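You operate a simulated robot arm through the tools that you are given. There is no shell and no other tool. Be economical: measure what you need, move in short steps, check, and stop when the job is done.

Carry out the task below with a simulated robot arm. There is one attempt and no reset: what you move stays moved.

TASK
Count the joiner cartons on the blue table, then put as many of the tokens from the blue table on top of the green rubber sheet.

It is judged by the outcome, as a careful person would: the job done as asked, and still so three seconds after it is handed in. It fails if anything else is knocked over, pushed out of place, dropped, spilled or broken.

THE ROBOT
A 7-joint arm with a two-finger parallel gripper, fixed in place. Base frame: the origin is at the foot of the arm, x ahead of it, y to its left, z up; the work surface is at about z = 0. Lengths are in mm, angles in rad, forces in N, time in s.
With the tool pointing down near the work surface it reaches from about 220 to 580 mm from the base axis. Its first joint turns from -1.152 to 1.152 rad. Payload 2.5 kg.
Tool frame: the origin (TCP) lies between the finger pads and is the grasp point; the fingertips stand 23 mm ahead of it; z points along the fingers, y is the line along which they close. The gripper opens to 94 mm. The fingers are 38 mm wide and 10 mm thick; the gripper's body (54 by 96 mm) begins 39 mm behind the TCP.
Orientation is told as [roll, pitch, yaw] about the base's x, y, z axes, in that order, counted from this pose: with the fingers straight down and closing along the base's y, the tool's x points along the base's -x, its y along +y and its z along -z.

THE INTERFACE
- The arm moves only by the tool servo_tool. Its argument "commands" is a list of rows, each a list of 7 numbers: the shift along the base's x, y, z in mm, then the turn, a rotation vector about the base's x, y, z in rad, then the finger opening in mm, from 0 to 94. In form: [[tx, ty, tz, wx, wy, wz, hand], ...]. A call has 1 to 20 rows; each row is the pose to reach, as a shift and turn from the pose commanded when the call began. A row lasts 0.2 s, in which the tool goes at most 50 mm and 0.15 rad; a call with a longer step from one row to the next is refused whole, and so is a gripper value outside its range. A pose out of reach is approached as far as the arm can. The call stops where the force on the tool passes 40 N (or 10 N more than at its start, if that is more) or the arm is blocked; 0.2 s more then pass. The fingers move at their own pace (about 108 mm/s each) and stop on an object; they squeeze with about 37 N. The grip force told is the motor's: it shows also when the fingers shut on nothing. Time passes only in rows, and 0.2 s behind the last, so rows that repeat a pose let the fingers close. It gives the time, the measured TCP pose, the force on the tool (base axes), the opening and the grip force at its end, in the units of the frame above (readings bear some noise).
- Cameras (640 x 400 px; columns grow to the right, rows downward): "scene" is fixed at [123.7, -414.2, 539.9]; the picture's right is [0.78, -0.62, 0.00], its down [-0.38, -0.47, -0.80] and it looks along [0.49, 0.62, -0.60] (base axes); focal length 315 px, centre (320, 200). "wrist" rides on the gripper at [-39, 0, -44] in the tool frame; the picture's right is [0.00, -1.00, 0.00], its down [0.97, 0.00, -0.24] and it looks along [0.24, 0.00, 0.97] (tool axes); focal length 218 px, centre (320, 200).
- get_image(camera): a new picture of that camera. No time passes.
- measure_at(camera, pixels): for up to 12 pixels [column, row] of the newest picture of that camera ("zoom" is the newest enlarged one), the place [x, y, z] in the base frame of the surface seen there, good to about 3 mm. No time passes.
- enlarge(camera, box): a new picture of the part [left, top, right, bottom] of that camera's present view, enlarged. No time passes.
- job_done(): hands the job in; it is judged then, once.

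Work in short steps. Measure before you move; look again where a grasp or a placing could have gone wrong, and mend it. You have 60 turns and 20 pictures in all, the two below and enlarged ones among them. Open the gripper and draw the arm clear of the work before you hand the job in, unless the task says otherwise; then end with one line.

The tools are called as name(argument=value, ...) on one line, values as JSON. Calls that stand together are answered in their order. servo_tool: Moves the arm, as the interface text tells. Its arguments: {"type":"object","properties":{"commands":{"type":"array"}},"required":["commands"]} The other tools are called the same way: get_image (camera) takes a picture; measure_at (camera, pixels) gives the place of the surface under pixels of a picture; enlarge (camera, box) takes an enlarged picture of a part of a camera's view; job_done () hands the job in.

At the start:

```text
time_s: 0.0
position: [410.3, 206.9, 304.5]
tool_rot: [-0.001, -0.001, 0.0]
ft_force: [-0.2, 0.4, -0.3]
width: 94.2
grasp_force: 0.0
```

scene: 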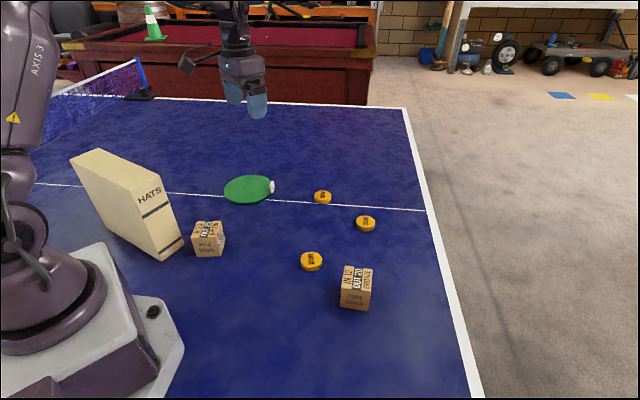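
wrist: 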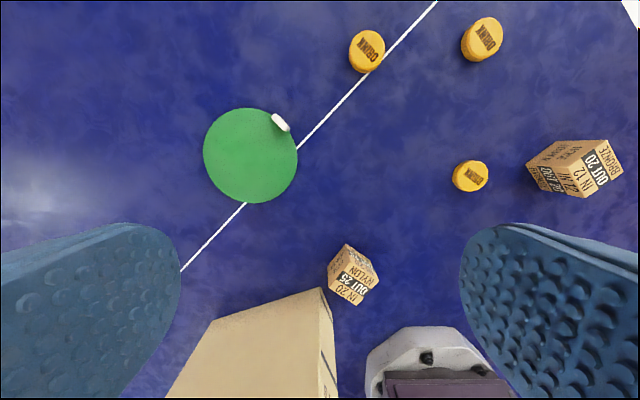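

Two cartons are visible at (208,240) and (356,288), with three yellow tokens and a green disc. I'll check the labels and look for anything hidden behind the HATS box.

enlarge(camera="scene", box=[180, 170, 400, 320])

measure_at(camera="scene", pixels=[[248, 189], [228, 189], [268, 187], [323, 195], [366, 221], [311, 259], [208, 228], [357, 275], [105, 155], [145, 190], [272, 186], [76, 160]])

measure_at(camera="wrist", pixels=[[250, 155], [205, 155], [296, 155], [250, 110], [250, 201], [365, 50], [482, 38], [470, 176], [347, 265], [280, 128], [250, 340], [321, 292]])

```text
2.67 times, centred on (290, 245) of scene
```

zoom: 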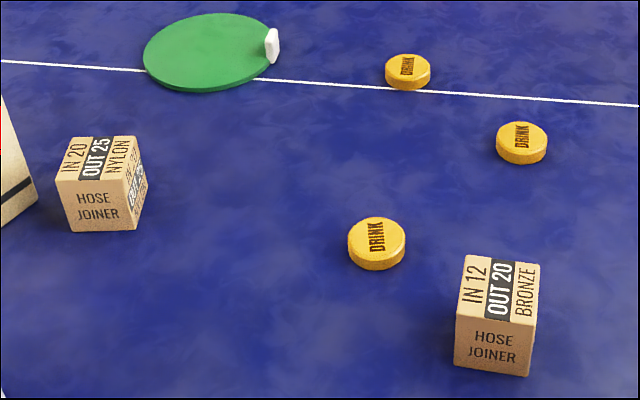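

```text
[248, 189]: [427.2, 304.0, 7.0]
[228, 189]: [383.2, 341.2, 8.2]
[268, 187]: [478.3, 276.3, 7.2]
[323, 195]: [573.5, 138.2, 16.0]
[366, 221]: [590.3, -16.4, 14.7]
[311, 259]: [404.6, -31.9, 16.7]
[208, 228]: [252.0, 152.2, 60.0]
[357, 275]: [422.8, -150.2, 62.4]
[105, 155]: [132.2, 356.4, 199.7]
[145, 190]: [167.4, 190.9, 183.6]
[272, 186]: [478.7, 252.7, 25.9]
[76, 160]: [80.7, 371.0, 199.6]
```

```text
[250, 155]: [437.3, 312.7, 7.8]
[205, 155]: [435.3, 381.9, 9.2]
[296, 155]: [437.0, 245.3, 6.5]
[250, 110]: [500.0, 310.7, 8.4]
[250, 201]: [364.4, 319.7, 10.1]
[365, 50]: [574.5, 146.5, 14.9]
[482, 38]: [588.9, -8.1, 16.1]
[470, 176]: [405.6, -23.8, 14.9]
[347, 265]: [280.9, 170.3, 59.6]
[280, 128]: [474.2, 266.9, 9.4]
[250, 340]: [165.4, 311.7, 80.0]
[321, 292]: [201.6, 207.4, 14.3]
```

Both are labelled hose joiner. The area behind the tall HATS box is hidden from the scene camera, so I'll move the wrist camera over there, staying high.

servo_tool(commands=[[-15, 35, 10, 0, 0, 0, 94], [-35, 70, 20, 0, 0, 0, 94], [-55, 105, 30, 0, 0, 0, 94], [-75, 140, 40, 0, 0, 0, 94], [-95, 175, 40, 0, 0, 0, 94], [-115, 205, 40, 0, 0, 0, 94], [-130, 223, 40, 0, 0, 0, 94], [-130, 223, 40, 0, 0, 0, 94]])

get_image(camera="wrist")

```text
time_s: 1.8
position: [281.5, 430.7, 345.6]
tool_rot: [0.001, -0.001, 0.001]
ft_force: [0.6, 0.8, 0.1]
width: 94.2
grasp_force: 0.1
```

```text
16 pictures are left
```

wrist: 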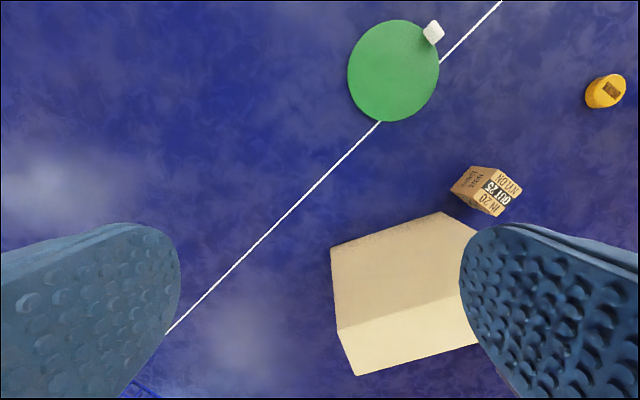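

measure_at(camera="wrist", pixels=[[331, 250], [339, 328], [357, 376], [445, 213], [478, 344], [440, 385], [240, 385], [320, 390], [165, 390], [50, 225], [395, 70], [433, 33]])

get_image(camera="scene")

```text
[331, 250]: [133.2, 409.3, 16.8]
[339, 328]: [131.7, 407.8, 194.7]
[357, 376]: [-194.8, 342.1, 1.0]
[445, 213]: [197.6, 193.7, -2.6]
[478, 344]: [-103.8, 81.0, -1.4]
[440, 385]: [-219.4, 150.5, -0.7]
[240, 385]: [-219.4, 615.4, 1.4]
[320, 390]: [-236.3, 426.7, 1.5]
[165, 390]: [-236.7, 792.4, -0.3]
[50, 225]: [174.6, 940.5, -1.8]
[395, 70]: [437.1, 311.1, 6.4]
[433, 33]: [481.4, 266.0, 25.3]
```

```text
15 pictures are left
```

scene: 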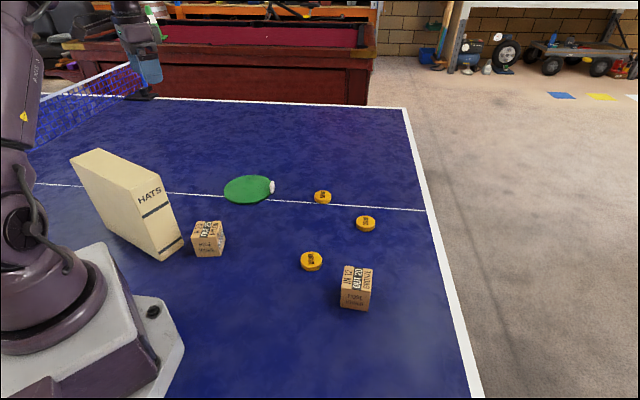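

A gap remains at x≈-170..50 on the far (−x) side of the box, hidden by the arm in one view and by the box in the other. I'll look from over the box, staying well above it (its top is about 200).

servo_tool(commands=[[-10, -10, 30, 0, 0, 0, 94], [-30, -40, 55, 0, 0, 0, 94], [-50, -70, 55, 0, 0, 0, 94], [-70, -95, 55, 0, 0, 0, 94], [-90, -120, 55, 0, 0, 0, 94], [-110, -145, 55, 0, 0, 0, 94], [-125, -165, 55, 0, 0, 0, 94], [-125, -165, 55, 0, 0, 0, 94]])

get_image(camera="wrist")

```text
time_s: 3.6
position: [155.3, 263.1, 400.2]
tool_rot: [-0.001, 0.0, 0.0]
ft_force: [0.5, -0.8, 0.7]
width: 93.9
grasp_force: 0.0
```

```text
14 pictures are left
```

wrist: 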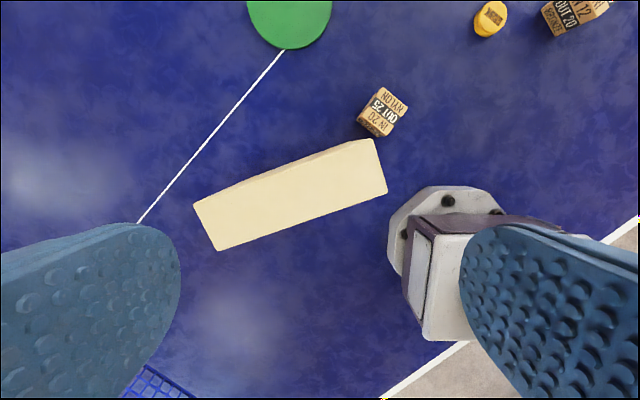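

No further cartons: exactly two joiner cartons, so two tokens go on the green sheet. I go above the nearest token (~405,-28) to measure it closely.

servo_tool(commands=[[25, -32, 0, 0, 0, 0, 94], [50, -64, 0, 0, 0, 0, 94], [75, -96, 0, 0, 0, 0, 94], [100, -128, 0, 0, 0, 0, 94], [125, -160, -20, 0, 0, 0, 94], [150, -192, -45, 0, 0, 0, 94], [175, -222, -70, 0, 0, 0, 94], [200, -250, -100, 0, 0, 0, 94], [220, -270, -135, 0, 0, 0, 94], [240, -288, -170, 0, 0, 0, 94], [250, -291, -210, 0, 0, 0, 94], [250, -291, -240, 0, 0, 0, 94], [250, -291, -240, 0, 0, 0, 94]])

get_image(camera="wrist")

```text
time_s: 6.4
position: [406.4, -26.2, 158.1]
tool_rot: [0.0, 0.0, -0.001]
ft_force: [0.0, 0.4, 0.7]
width: 93.7
grasp_force: 0.0
```

```text
13 pictures are left
```

wrist: 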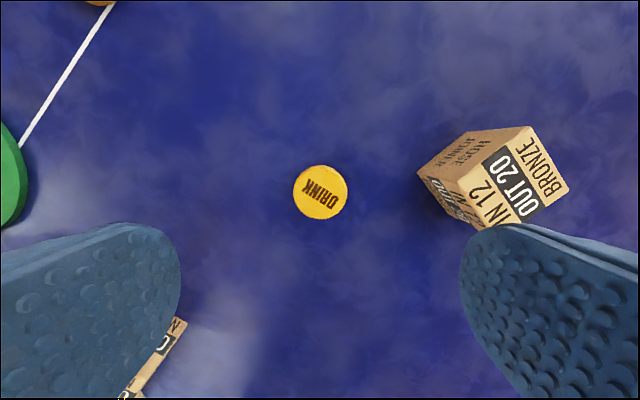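

measure_at(camera="wrist", pixels=[[295, 191], [346, 191], [320, 167], [320, 214], [320, 190], [446, 183], [420, 170], [482, 175], [568, 182], [493, 225]])

```text
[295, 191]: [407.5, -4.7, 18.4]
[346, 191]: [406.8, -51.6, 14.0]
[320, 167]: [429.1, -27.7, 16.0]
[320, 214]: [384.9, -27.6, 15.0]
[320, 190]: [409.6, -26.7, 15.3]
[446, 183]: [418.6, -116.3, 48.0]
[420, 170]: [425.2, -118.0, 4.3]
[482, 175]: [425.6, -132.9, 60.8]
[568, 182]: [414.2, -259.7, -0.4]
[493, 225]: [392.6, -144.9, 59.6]
```

Token centre ≈ (407.5,-27.7), diameter ≈ 47, top z≈15.5; the carton's nearest corner is at y≈-116, clear. I'll descend to TCP z≈27 and close.

servo_tool(commands=[[1, -1, -40, 0, 0, 0, 84], [1, -1, -80, 0, 0, 0, 84], [1, -1, -110, 0, 0, 0, 84], [1, -1, -131, 0, 0, 0, 84], [1, -1, -131, 0, 0, 0, 84], [1, -1, -131, 0, 0, 0, 35], [1, -1, -131, 0, 0, 0, 35], [1, -1, -131, 0, 0, 0, 35], [1, -1, -131, 0, 0, 0, 35]])

```text
time_s: 8.4
position: [409.0, -27.1, 27.3]
tool_rot: [0.0, 0.001, 0.0]
ft_force: [-1.1, -1.0, -0.8]
width: 45.7
grasp_force: 36.6
```

Gripped (45.7 mm). I'll lift and carry to above the sheet at (410,318), which is clear of the white piece at (478,262).

servo_tool(commands=[[0, 0, 40, 0, 0, 0, 35], [0, 0, 80, 0, 0, 0, 35], [0, 10, 120, 0, 0, 0, 35], [0, 50, 133, 0, 0, 0, 35], [0, 95, 133, 0, 0, 0, 35], [0, 140, 133, 0, 0, 0, 35], [0, 185, 133, 0, 0, 0, 35], [0, 230, 133, 0, 0, 0, 35], [0, 275, 133, 0, 0, 0, 35], [0, 315, 133, 0, 0, 0, 35], [1, 345, 120, 0, 0, 0, 35], [1, 345, 80, 0, 0, 0, 35], [1, 345, 50, 0, 0, 0, 35], [1, 345, 50, 0, 0, 0, 35]])

get_image(camera="wrist")

```text
time_s: 11.4
position: [408.4, 319.8, 77.5]
tool_rot: [-0.001, 0.001, -0.003]
ft_force: [0.4, 0.8, 0.5]
width: 35.0
grasp_force: 0.1
```

```text
12 pictures are left
```

wrist: 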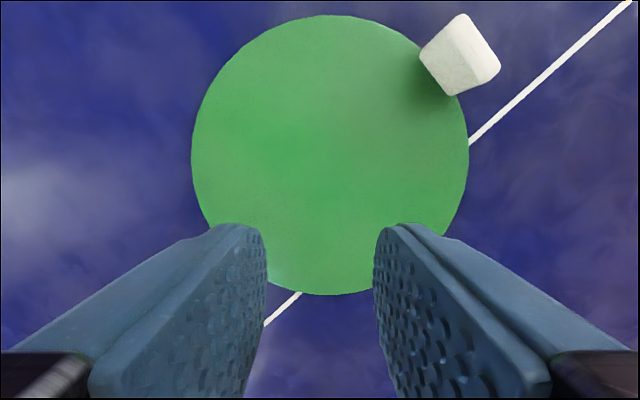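

The gripper shut to 35 with zero force, so the token slipped out. I need to find where it went.

get_image(camera="scene")

```text
11 pictures are left
```

scene: 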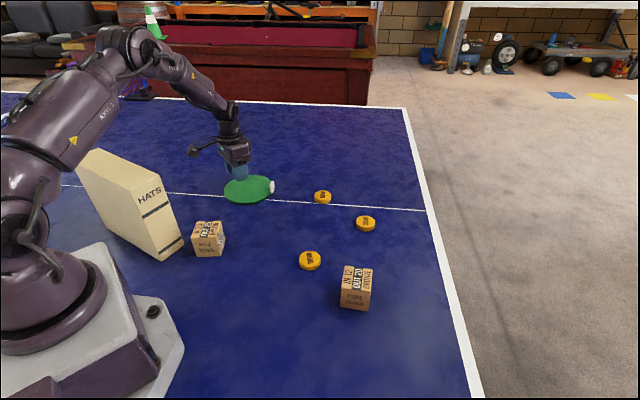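

The token sits near its original spot at (310,260), so it slipped during the lift. I return above it and regrip lower and better centred, then lift slowly.

servo_tool(commands=[[0, 0, 40, 0, 0, 0, 60], [0, -20, 80, 0, 0, 0, 94], [0, -65, 80, 0, 0, 0, 94], [0, -110, 80, 0, 0, 0, 94], [0, -155, 80, 0, 0, 0, 94], [0, -200, 80, 0, 0, 0, 94], [0, -245, 80, 0, 0, 0, 94], [0, -290, 80, 0, 0, 0, 94], [0, -330, 70, 0, 0, 0, 94], [0, -345, 50, 0, 0, 0, 94], [0, -345, 50, 0, 0, 0, 94]])

get_image(camera="wrist")

```text
time_s: 13.8
position: [406.9, -26.8, 128.0]
tool_rot: [0.001, 0.0, 0.0]
ft_force: [0.8, -0.4, 0.6]
width: 94.1
grasp_force: 0.0
```

```text
10 pictures are left
```

wrist: 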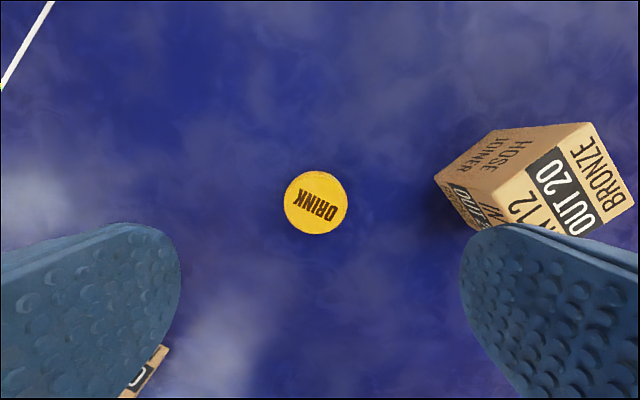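

measure_at(camera="wrist", pixels=[[287, 202], [345, 202], [316, 173], [316, 231], [316, 202], [316, 260]])

```text
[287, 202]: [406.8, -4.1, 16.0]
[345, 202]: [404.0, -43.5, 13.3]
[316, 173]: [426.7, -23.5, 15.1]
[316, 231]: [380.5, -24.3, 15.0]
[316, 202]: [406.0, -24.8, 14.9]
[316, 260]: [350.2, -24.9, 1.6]
```

Token centre ≈ (404,-24.3). I descend with the tips ~1 mm above the table, close, then lift gently a little and check.

servo_tool(commands=[[-2.5, 2.5, -40, 0, 0, 0, 84], [-2.5, 2.5, -80, 0, 0, 0, 84], [-2.5, 2.5, -98, 0, 0, 0, 84], [-2.5, 2.5, -104, 0, 0, 0, 84], [-2.5, 2.5, -104, 0, 0, 0, 84], [-2.5, 2.5, -104, 0, 0, 0, 20], [-2.5, 2.5, -104, 0, 0, 0, 20], [-2.5, 2.5, -104, 0, 0, 0, 20], [-2.5, 2.5, -104, 0, 0, 0, 20], [-2.5, 2.5, -102, 0, 0, 0, 20], [-2.5, 2.5, -98, 0, 0, 0, 20], [-2.5, 2.5, -93, 0, 0, 0, 20], [-2.5, 2.5, -88, 0, 0, 0, 20], [-2.5, 2.5, -88, 0, 0, 0, 20]])

```text
time_s: 16.8
position: [404.7, -22.3, 40.2]
tool_rot: [-0.001, 0.0, 0.0]
ft_force: [-0.7, -1.0, 0.1]
width: 46.2
grasp_force: 37.1
```

Still held after a 16 mm lift. I lift to ~100 at a gentle pace and carry halfway, then check.

servo_tool(commands=[[0, 0, 15, 0, 0, 0, 20], [0, 0, 30, 0, 0, 0, 20], [0, 0, 45, 0, 0, 0, 20], [0, 0, 60, 0, 0, 0, 20], [0, 10, 60, 0, 0, 0, 20], [0, 25, 60, 0, 0, 0, 20], [0, 45, 60, 0, 0, 0, 20], [0, 65, 60, 0, 0, 0, 20], [0, 85, 60, 0, 0, 0, 20], [0, 105, 60, 0, 0, 0, 20], [0, 125, 60, 0, 0, 0, 20], [0, 145, 60, 0, 0, 0, 20], [0, 165, 60, 0, 0, 0, 20], [0, 185, 60, 0, 0, 0, 20]])

```text
time_s: 19.8
position: [406.0, 161.6, 99.9]
tool_rot: [0.0, 0.0, -0.002]
ft_force: [0.8, 0.3, 0.2]
width: 46.1
grasp_force: 37.4
```

Held. I continue to (410,318) and down to TCP z≈45.

servo_tool(commands=[[0, 20, 0, 0, 0, 0, 20], [0, 40, 0, 0, 0, 0, 20], [0, 60, 0, 0, 0, 0, 20], [1, 80, 0, 0, 0, 0, 20], [2, 100, 0, 0, 0, 0, 20], [3, 120, 0, 0, 0, 0, 20], [4, 140, 0, 0, 0, 0, 20], [5, 152, 0, 0, 0, 0, 20], [5, 157, -10, 0, 0, 0, 20], [5, 157, -25, 0, 0, 0, 20], [5, 157, -40, 0, 0, 0, 20], [5, 157, -55, 0, 0, 0, 20], [5, 157, -55, 0, 0, 0, 20]])

get_image(camera="wrist")

```text
time_s: 22.6
position: [409.7, 318.0, 46.1]
tool_rot: [0.001, -0.001, 0.0]
ft_force: [0.5, -0.2, 0.1]
width: 45.8
grasp_force: 37.2
```

```text
9 pictures are left
```

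wrist: 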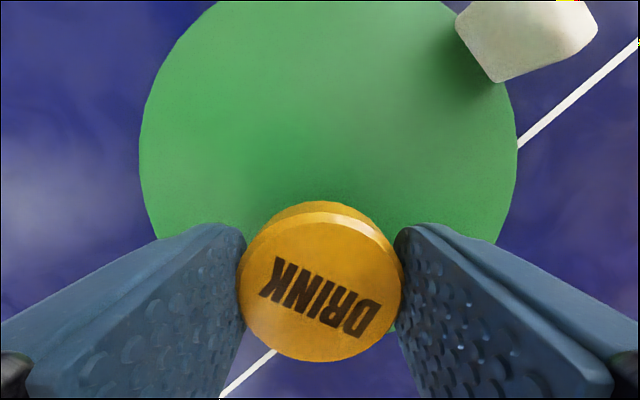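

Token held over the sheet. I lower gently to TCP z≈32.5 (sheet top ≈7.5).

servo_tool(commands=[[0, 0, -5, 0, 0, 0, 20], [0, 0, -9, 0, 0, 0, 20], [0, 0, -12, 0, 0, 0, 20], [0, 0, -13.5, 0, 0, 0, 20], [0, 0, -13.5, 0, 0, 0, 20]])

```text
time_s: 23.8
position: [410.2, 318.2, 32.3]
tool_rot: [0.0, 0.001, 0.0]
ft_force: [0.2, 0.8, -0.3]
width: 46.2
grasp_force: 36.3
```

servo_tool(commands=[[0, 0, -0.8, 0, 0, 0, 20], [0, 0, -0.8, 0, 0, 0, 48], [0, 0, -0.8, 0, 0, 0, 54], [0, 0, -0.8, 0, 0, 0, 66], [0, 0, -0.8, 0, 0, 0, 66], [0, 0, 20, 0, 0, 0, 66], [0, 0, 60, 0, 0, 0, 66], [0, 0, 100, 0, 0, 0, 80], [0, 0, 100, 0, 0, 0, 94]])

get_image(camera="wrist")

```text
time_s: 25.8
position: [413.6, 317.8, 130.5]
tool_rot: [0.0, 0.0, 0.001]
ft_force: [0.0, -0.3, -1.4]
width: 93.7
grasp_force: 0.1
```

```text
8 pictures are left
```

wrist: 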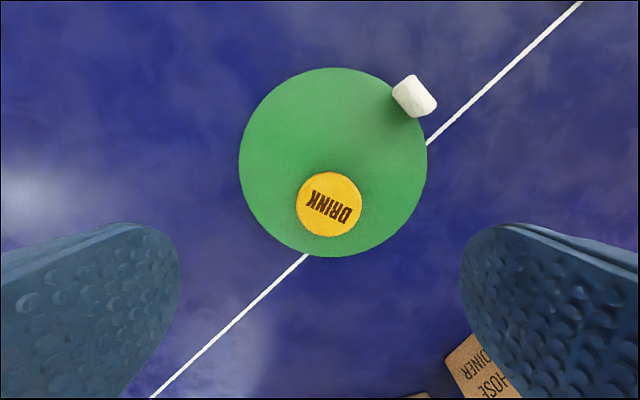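

First token is flat on the sheet. Now I go to hover near the second token (~574,142), at x≈545.

measure_at(camera="wrist", pixels=[[329, 204], [297, 204], [361, 204], [329, 173], [329, 237], [333, 68], [240, 162], [427, 162], [325, 257], [413, 97], [393, 95]])

servo_tool(commands=[[10, -15, 10, 0, 0, 0, 94], [30, -45, 10, 0, 0, 0, 94], [55, -75, 10, 0, 0, 0, 94], [80, -105, 10, 0, 0, 0, 94], [105, -135, 10, 0, 0, 0, 94], [125, -160, 10, 0, 0, 0, 94], [135, -175, 10, 0, 0, 0, 94], [135, -175, 10, 0, 0, 0, 94]])

get_image(camera="wrist")

```text
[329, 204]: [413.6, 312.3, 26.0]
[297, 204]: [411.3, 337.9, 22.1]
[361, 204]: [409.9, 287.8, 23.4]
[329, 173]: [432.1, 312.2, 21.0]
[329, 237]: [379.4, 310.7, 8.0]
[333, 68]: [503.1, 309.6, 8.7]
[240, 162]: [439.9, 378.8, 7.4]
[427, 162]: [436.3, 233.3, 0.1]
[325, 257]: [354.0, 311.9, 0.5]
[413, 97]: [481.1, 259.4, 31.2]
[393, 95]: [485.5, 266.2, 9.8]
```

```text
time_s: 27.6
position: [546.2, 141.6, 141.5]
tool_rot: [-0.001, -0.001, 0.0]
ft_force: [0.5, -0.6, -0.2]
width: 94.0
grasp_force: 0.2
```

```text
7 pictures are left
```

wrist: 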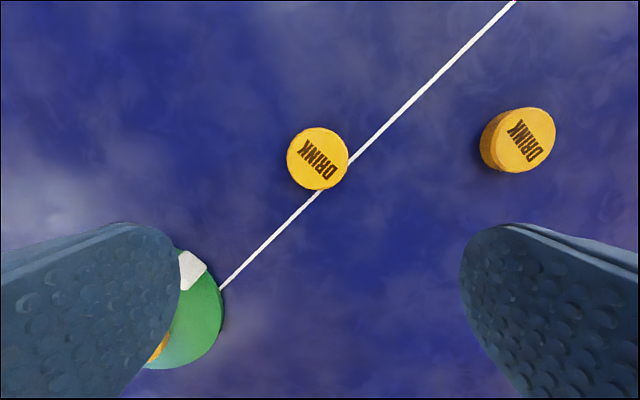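

measure_at(camera="wrist", pixels=[[318, 157], [290, 157], [346, 157], [318, 129], [318, 184], [522, 140], [495, 142], [551, 138]])

```text
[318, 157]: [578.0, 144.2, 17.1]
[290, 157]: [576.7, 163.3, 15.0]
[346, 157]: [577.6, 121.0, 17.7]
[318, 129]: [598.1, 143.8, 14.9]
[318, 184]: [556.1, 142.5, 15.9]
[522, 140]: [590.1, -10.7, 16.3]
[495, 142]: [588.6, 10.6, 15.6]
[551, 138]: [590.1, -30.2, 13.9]
```

Second token centre ≈ (577,143), radius ≈594. I'll move to x≈573 and descend partway to test the reach.

servo_tool(commands=[[15, 1.5, 0, 0, 0, 0, 84], [28, 1.5, -10, 0, 0, 0, 84], [28, 1.5, -40, 0, 0, 0, 84], [28, 1.5, -70, 0, 0, 0, 84], [28, 1.5, -95, 0, 0, 0, 84], [28, 1.5, -95, 0, 0, 0, 84]])

```text
time_s: 29.0
position: [574.7, 146.0, 45.9]
tool_rot: [0.001, 0.001, 0.002]
ft_force: [0.4, 0.0, 0.2]
width: 84.1
grasp_force: 0.0
```

Reach is fine. Lower to z≈24, close, small gentle lift.

servo_tool(commands=[[3, -2, -12, 0, 0, 0, 84], [3, -2, -22, 0, 0, 0, 84], [3, -2, -22, 0, 0, 0, 84], [3, -2, -22, 0, 0, 0, 20], [3, -2, -22, 0, 0, 0, 20], [3, -2, -22, 0, 0, 0, 20], [3, -2, -22, 0, 0, 0, 20], [3, -2, -20, 0, 0, 0, 20], [3, -2, -16, 0, 0, 0, 20], [3, -2, -11, 0, 0, 0, 20], [3, -2, -6, 0, 0, 0, 20], [3, -2, -6, 0, 0, 0, 20]])

```text
time_s: 31.6
position: [576.3, 141.6, 38.5]
tool_rot: [0.001, 0.0, 0.0]
ft_force: [0.5, -0.4, 0.0]
width: 46.2
grasp_force: 37.3
out of reach, approached as far as the arm can: row 2, 3, 4, 5, 6, 7
```

Held. Lift to ~100 and carry toward (465,332) over the sheet, beside the first token.

servo_tool(commands=[[-1, 0, 15, 0, 0, 0, 20], [-4, 0, 30, 0, 0, 0, 20], [-8, 3, 45, 0, 0, 0, 20], [-14, 12, 60, 0, 0, 0, 20], [-24, 28, 62, 0, 0, 0, 20], [-34, 45, 62, 0, 0, 0, 20], [-44, 62, 62, 0, 0, 0, 20], [-54, 79, 62, 0, 0, 0, 20], [-64, 96, 62, 0, 0, 0, 20], [-74, 113, 62, 0, 0, 0, 20], [-84, 130, 62, 0, 0, 0, 20], [-93, 147, 62, 0, 0, 0, 20], [-101, 164, 62, 0, 0, 0, 20], [-107, 180, 62, 0, 0, 0, 20], [-112, 190, 62, 0, 0, 0, 20], [-112, 190, 45, 0, 0, 0, 20], [-112, 190, 28, 0, 0, 0, 20], [-112, 190, 15, 0, 0, 0, 20], [-112, 190, 15, 0, 0, 0, 20]])

get_image(camera="wrist")

```text
time_s: 35.6
position: [465.5, 330.5, 55.3]
tool_rot: [0.001, 0.0, 0.0]
ft_force: [-0.2, -0.6, -0.5]
width: 46.2
grasp_force: 36.5
```

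```text
6 pictures are left
```

wrist: 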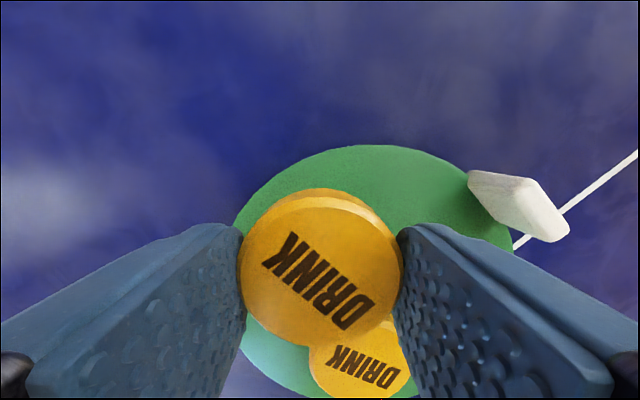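

measure_at(camera="wrist", pixels=[[320, 275], [320, 340], [320, 212], [350, 350], [450, 190], [475, 190], [510, 230], [400, 160]])

```text
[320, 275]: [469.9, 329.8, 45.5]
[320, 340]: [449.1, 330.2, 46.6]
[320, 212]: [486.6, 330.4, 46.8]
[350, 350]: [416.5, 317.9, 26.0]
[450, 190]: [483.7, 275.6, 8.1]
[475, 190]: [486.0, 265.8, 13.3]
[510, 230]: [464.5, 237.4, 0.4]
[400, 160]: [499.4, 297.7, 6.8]
```

Held token centre (467,330), clear of the first token (max x≈434) and the white piece. Lower to z≈33.

servo_tool(commands=[[0, 0, -6, 0, 0, 0, 20], [0, 0, -12, 0, 0, 0, 20], [0, 0, -17, 0, 0, 0, 20], [0, 0, -20, 0, 0, 0, 20], [0, 0, -20, 0, 0, 0, 20]])

```text
time_s: 36.8
position: [464.3, 331.2, 35.7]
tool_rot: [0.0, 0.0, -0.001]
ft_force: [-0.2, -0.7, 0.7]
width: 46.1
grasp_force: 37.0
```

servo_tool(commands=[[0, 0, -1.5, 0, 0, 0, 20], [0, 0, -2.5, 0, 0, 0, 20], [0, 0, -3, 0, 0, 0, 20], [0, 0, -3, 0, 0, 0, 48], [0, 0, -3, 0, 0, 0, 54], [0, 0, -3, 0, 0, 0, 62], [0, 0, -3, 0, 0, 0, 62], [0, 0, 15, 0, 0, 0, 62], [0, 0, 55, 0, 0, 0, 62], [-30, 0, 100, 0, 0, 0, 80], [-60, 0, 130, 0, 0, 0, 94], [-60, 0, 130, 0, 0, 0, 94]])

get_image(camera="wrist")

get_image(camera="scene")

```text
refused: row 10 steps farther than a row can; nothing moved
```

```text
5 pictures are left
```

wrist: 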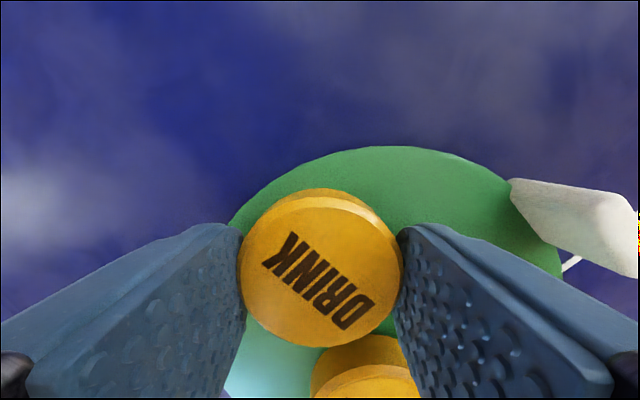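

```text
4 pictures are left
```

scene: 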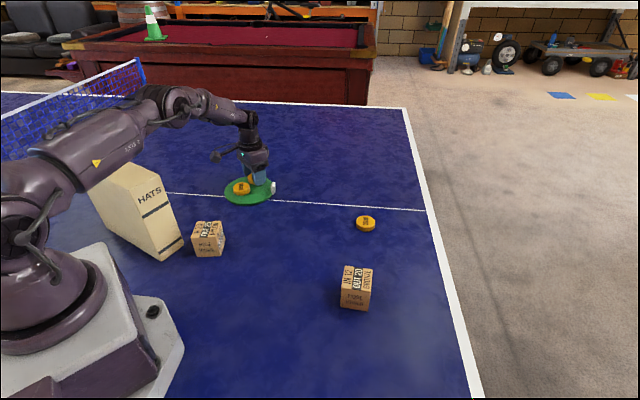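

The call was refused for one step being too long. Same release with shorter retreat steps.

servo_tool(commands=[[0, 0, -1.5, 0, 0, 0, 20], [0, 0, -2.5, 0, 0, 0, 20], [0, 0, -3, 0, 0, 0, 20], [0, 0, -3, 0, 0, 0, 48], [0, 0, -3, 0, 0, 0, 54], [0, 0, -3, 0, 0, 0, 62], [0, 0, -3, 0, 0, 0, 62], [0, 0, 15, 0, 0, 0, 62], [0, 0, 50, 0, 0, 0, 62], [-10, 0, 90, 0, 0, 0, 80], [-30, 0, 125, 0, 0, 0, 94], [-50, 0, 150, 0, 0, 0, 94], [-50, 0, 150, 0, 0, 0, 94]])

get_image(camera="wrist")

get_image(camera="scene")

```text
time_s: 39.6
position: [412.4, 332.3, 184.3]
tool_rot: [0.001, -0.002, -0.001]
ft_force: [0.1, -1.0, -0.9]
width: 93.9
grasp_force: 0.0
```

```text
3 pictures are left
```

wrist: 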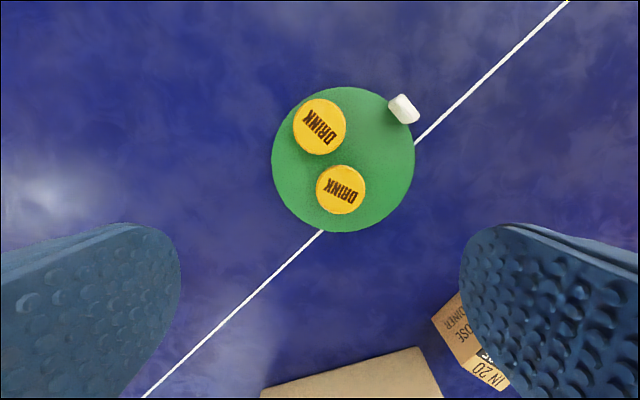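

```text
2 pictures are left
```

scene: 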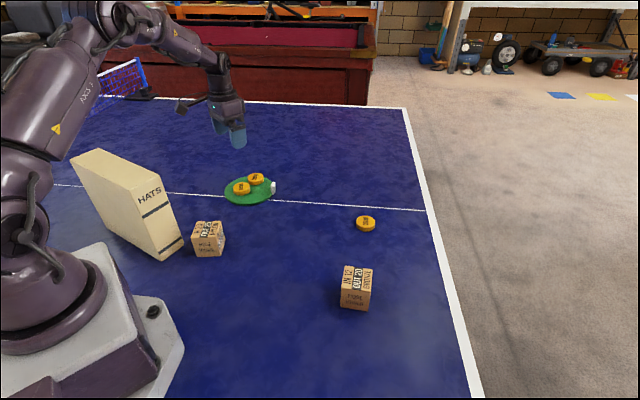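

Both tokens lie flat and fully on the green sheet, everything else is undisturbed, and the open gripper is well above. Handing in.

job_done()

```text
The job is handed in.
```

I counted two joiner cartons on the blue table and put two tokens on the green rubber sheet; the first token slipped from the gripper on the first try, but it stayed near its spot and I picked it up again.
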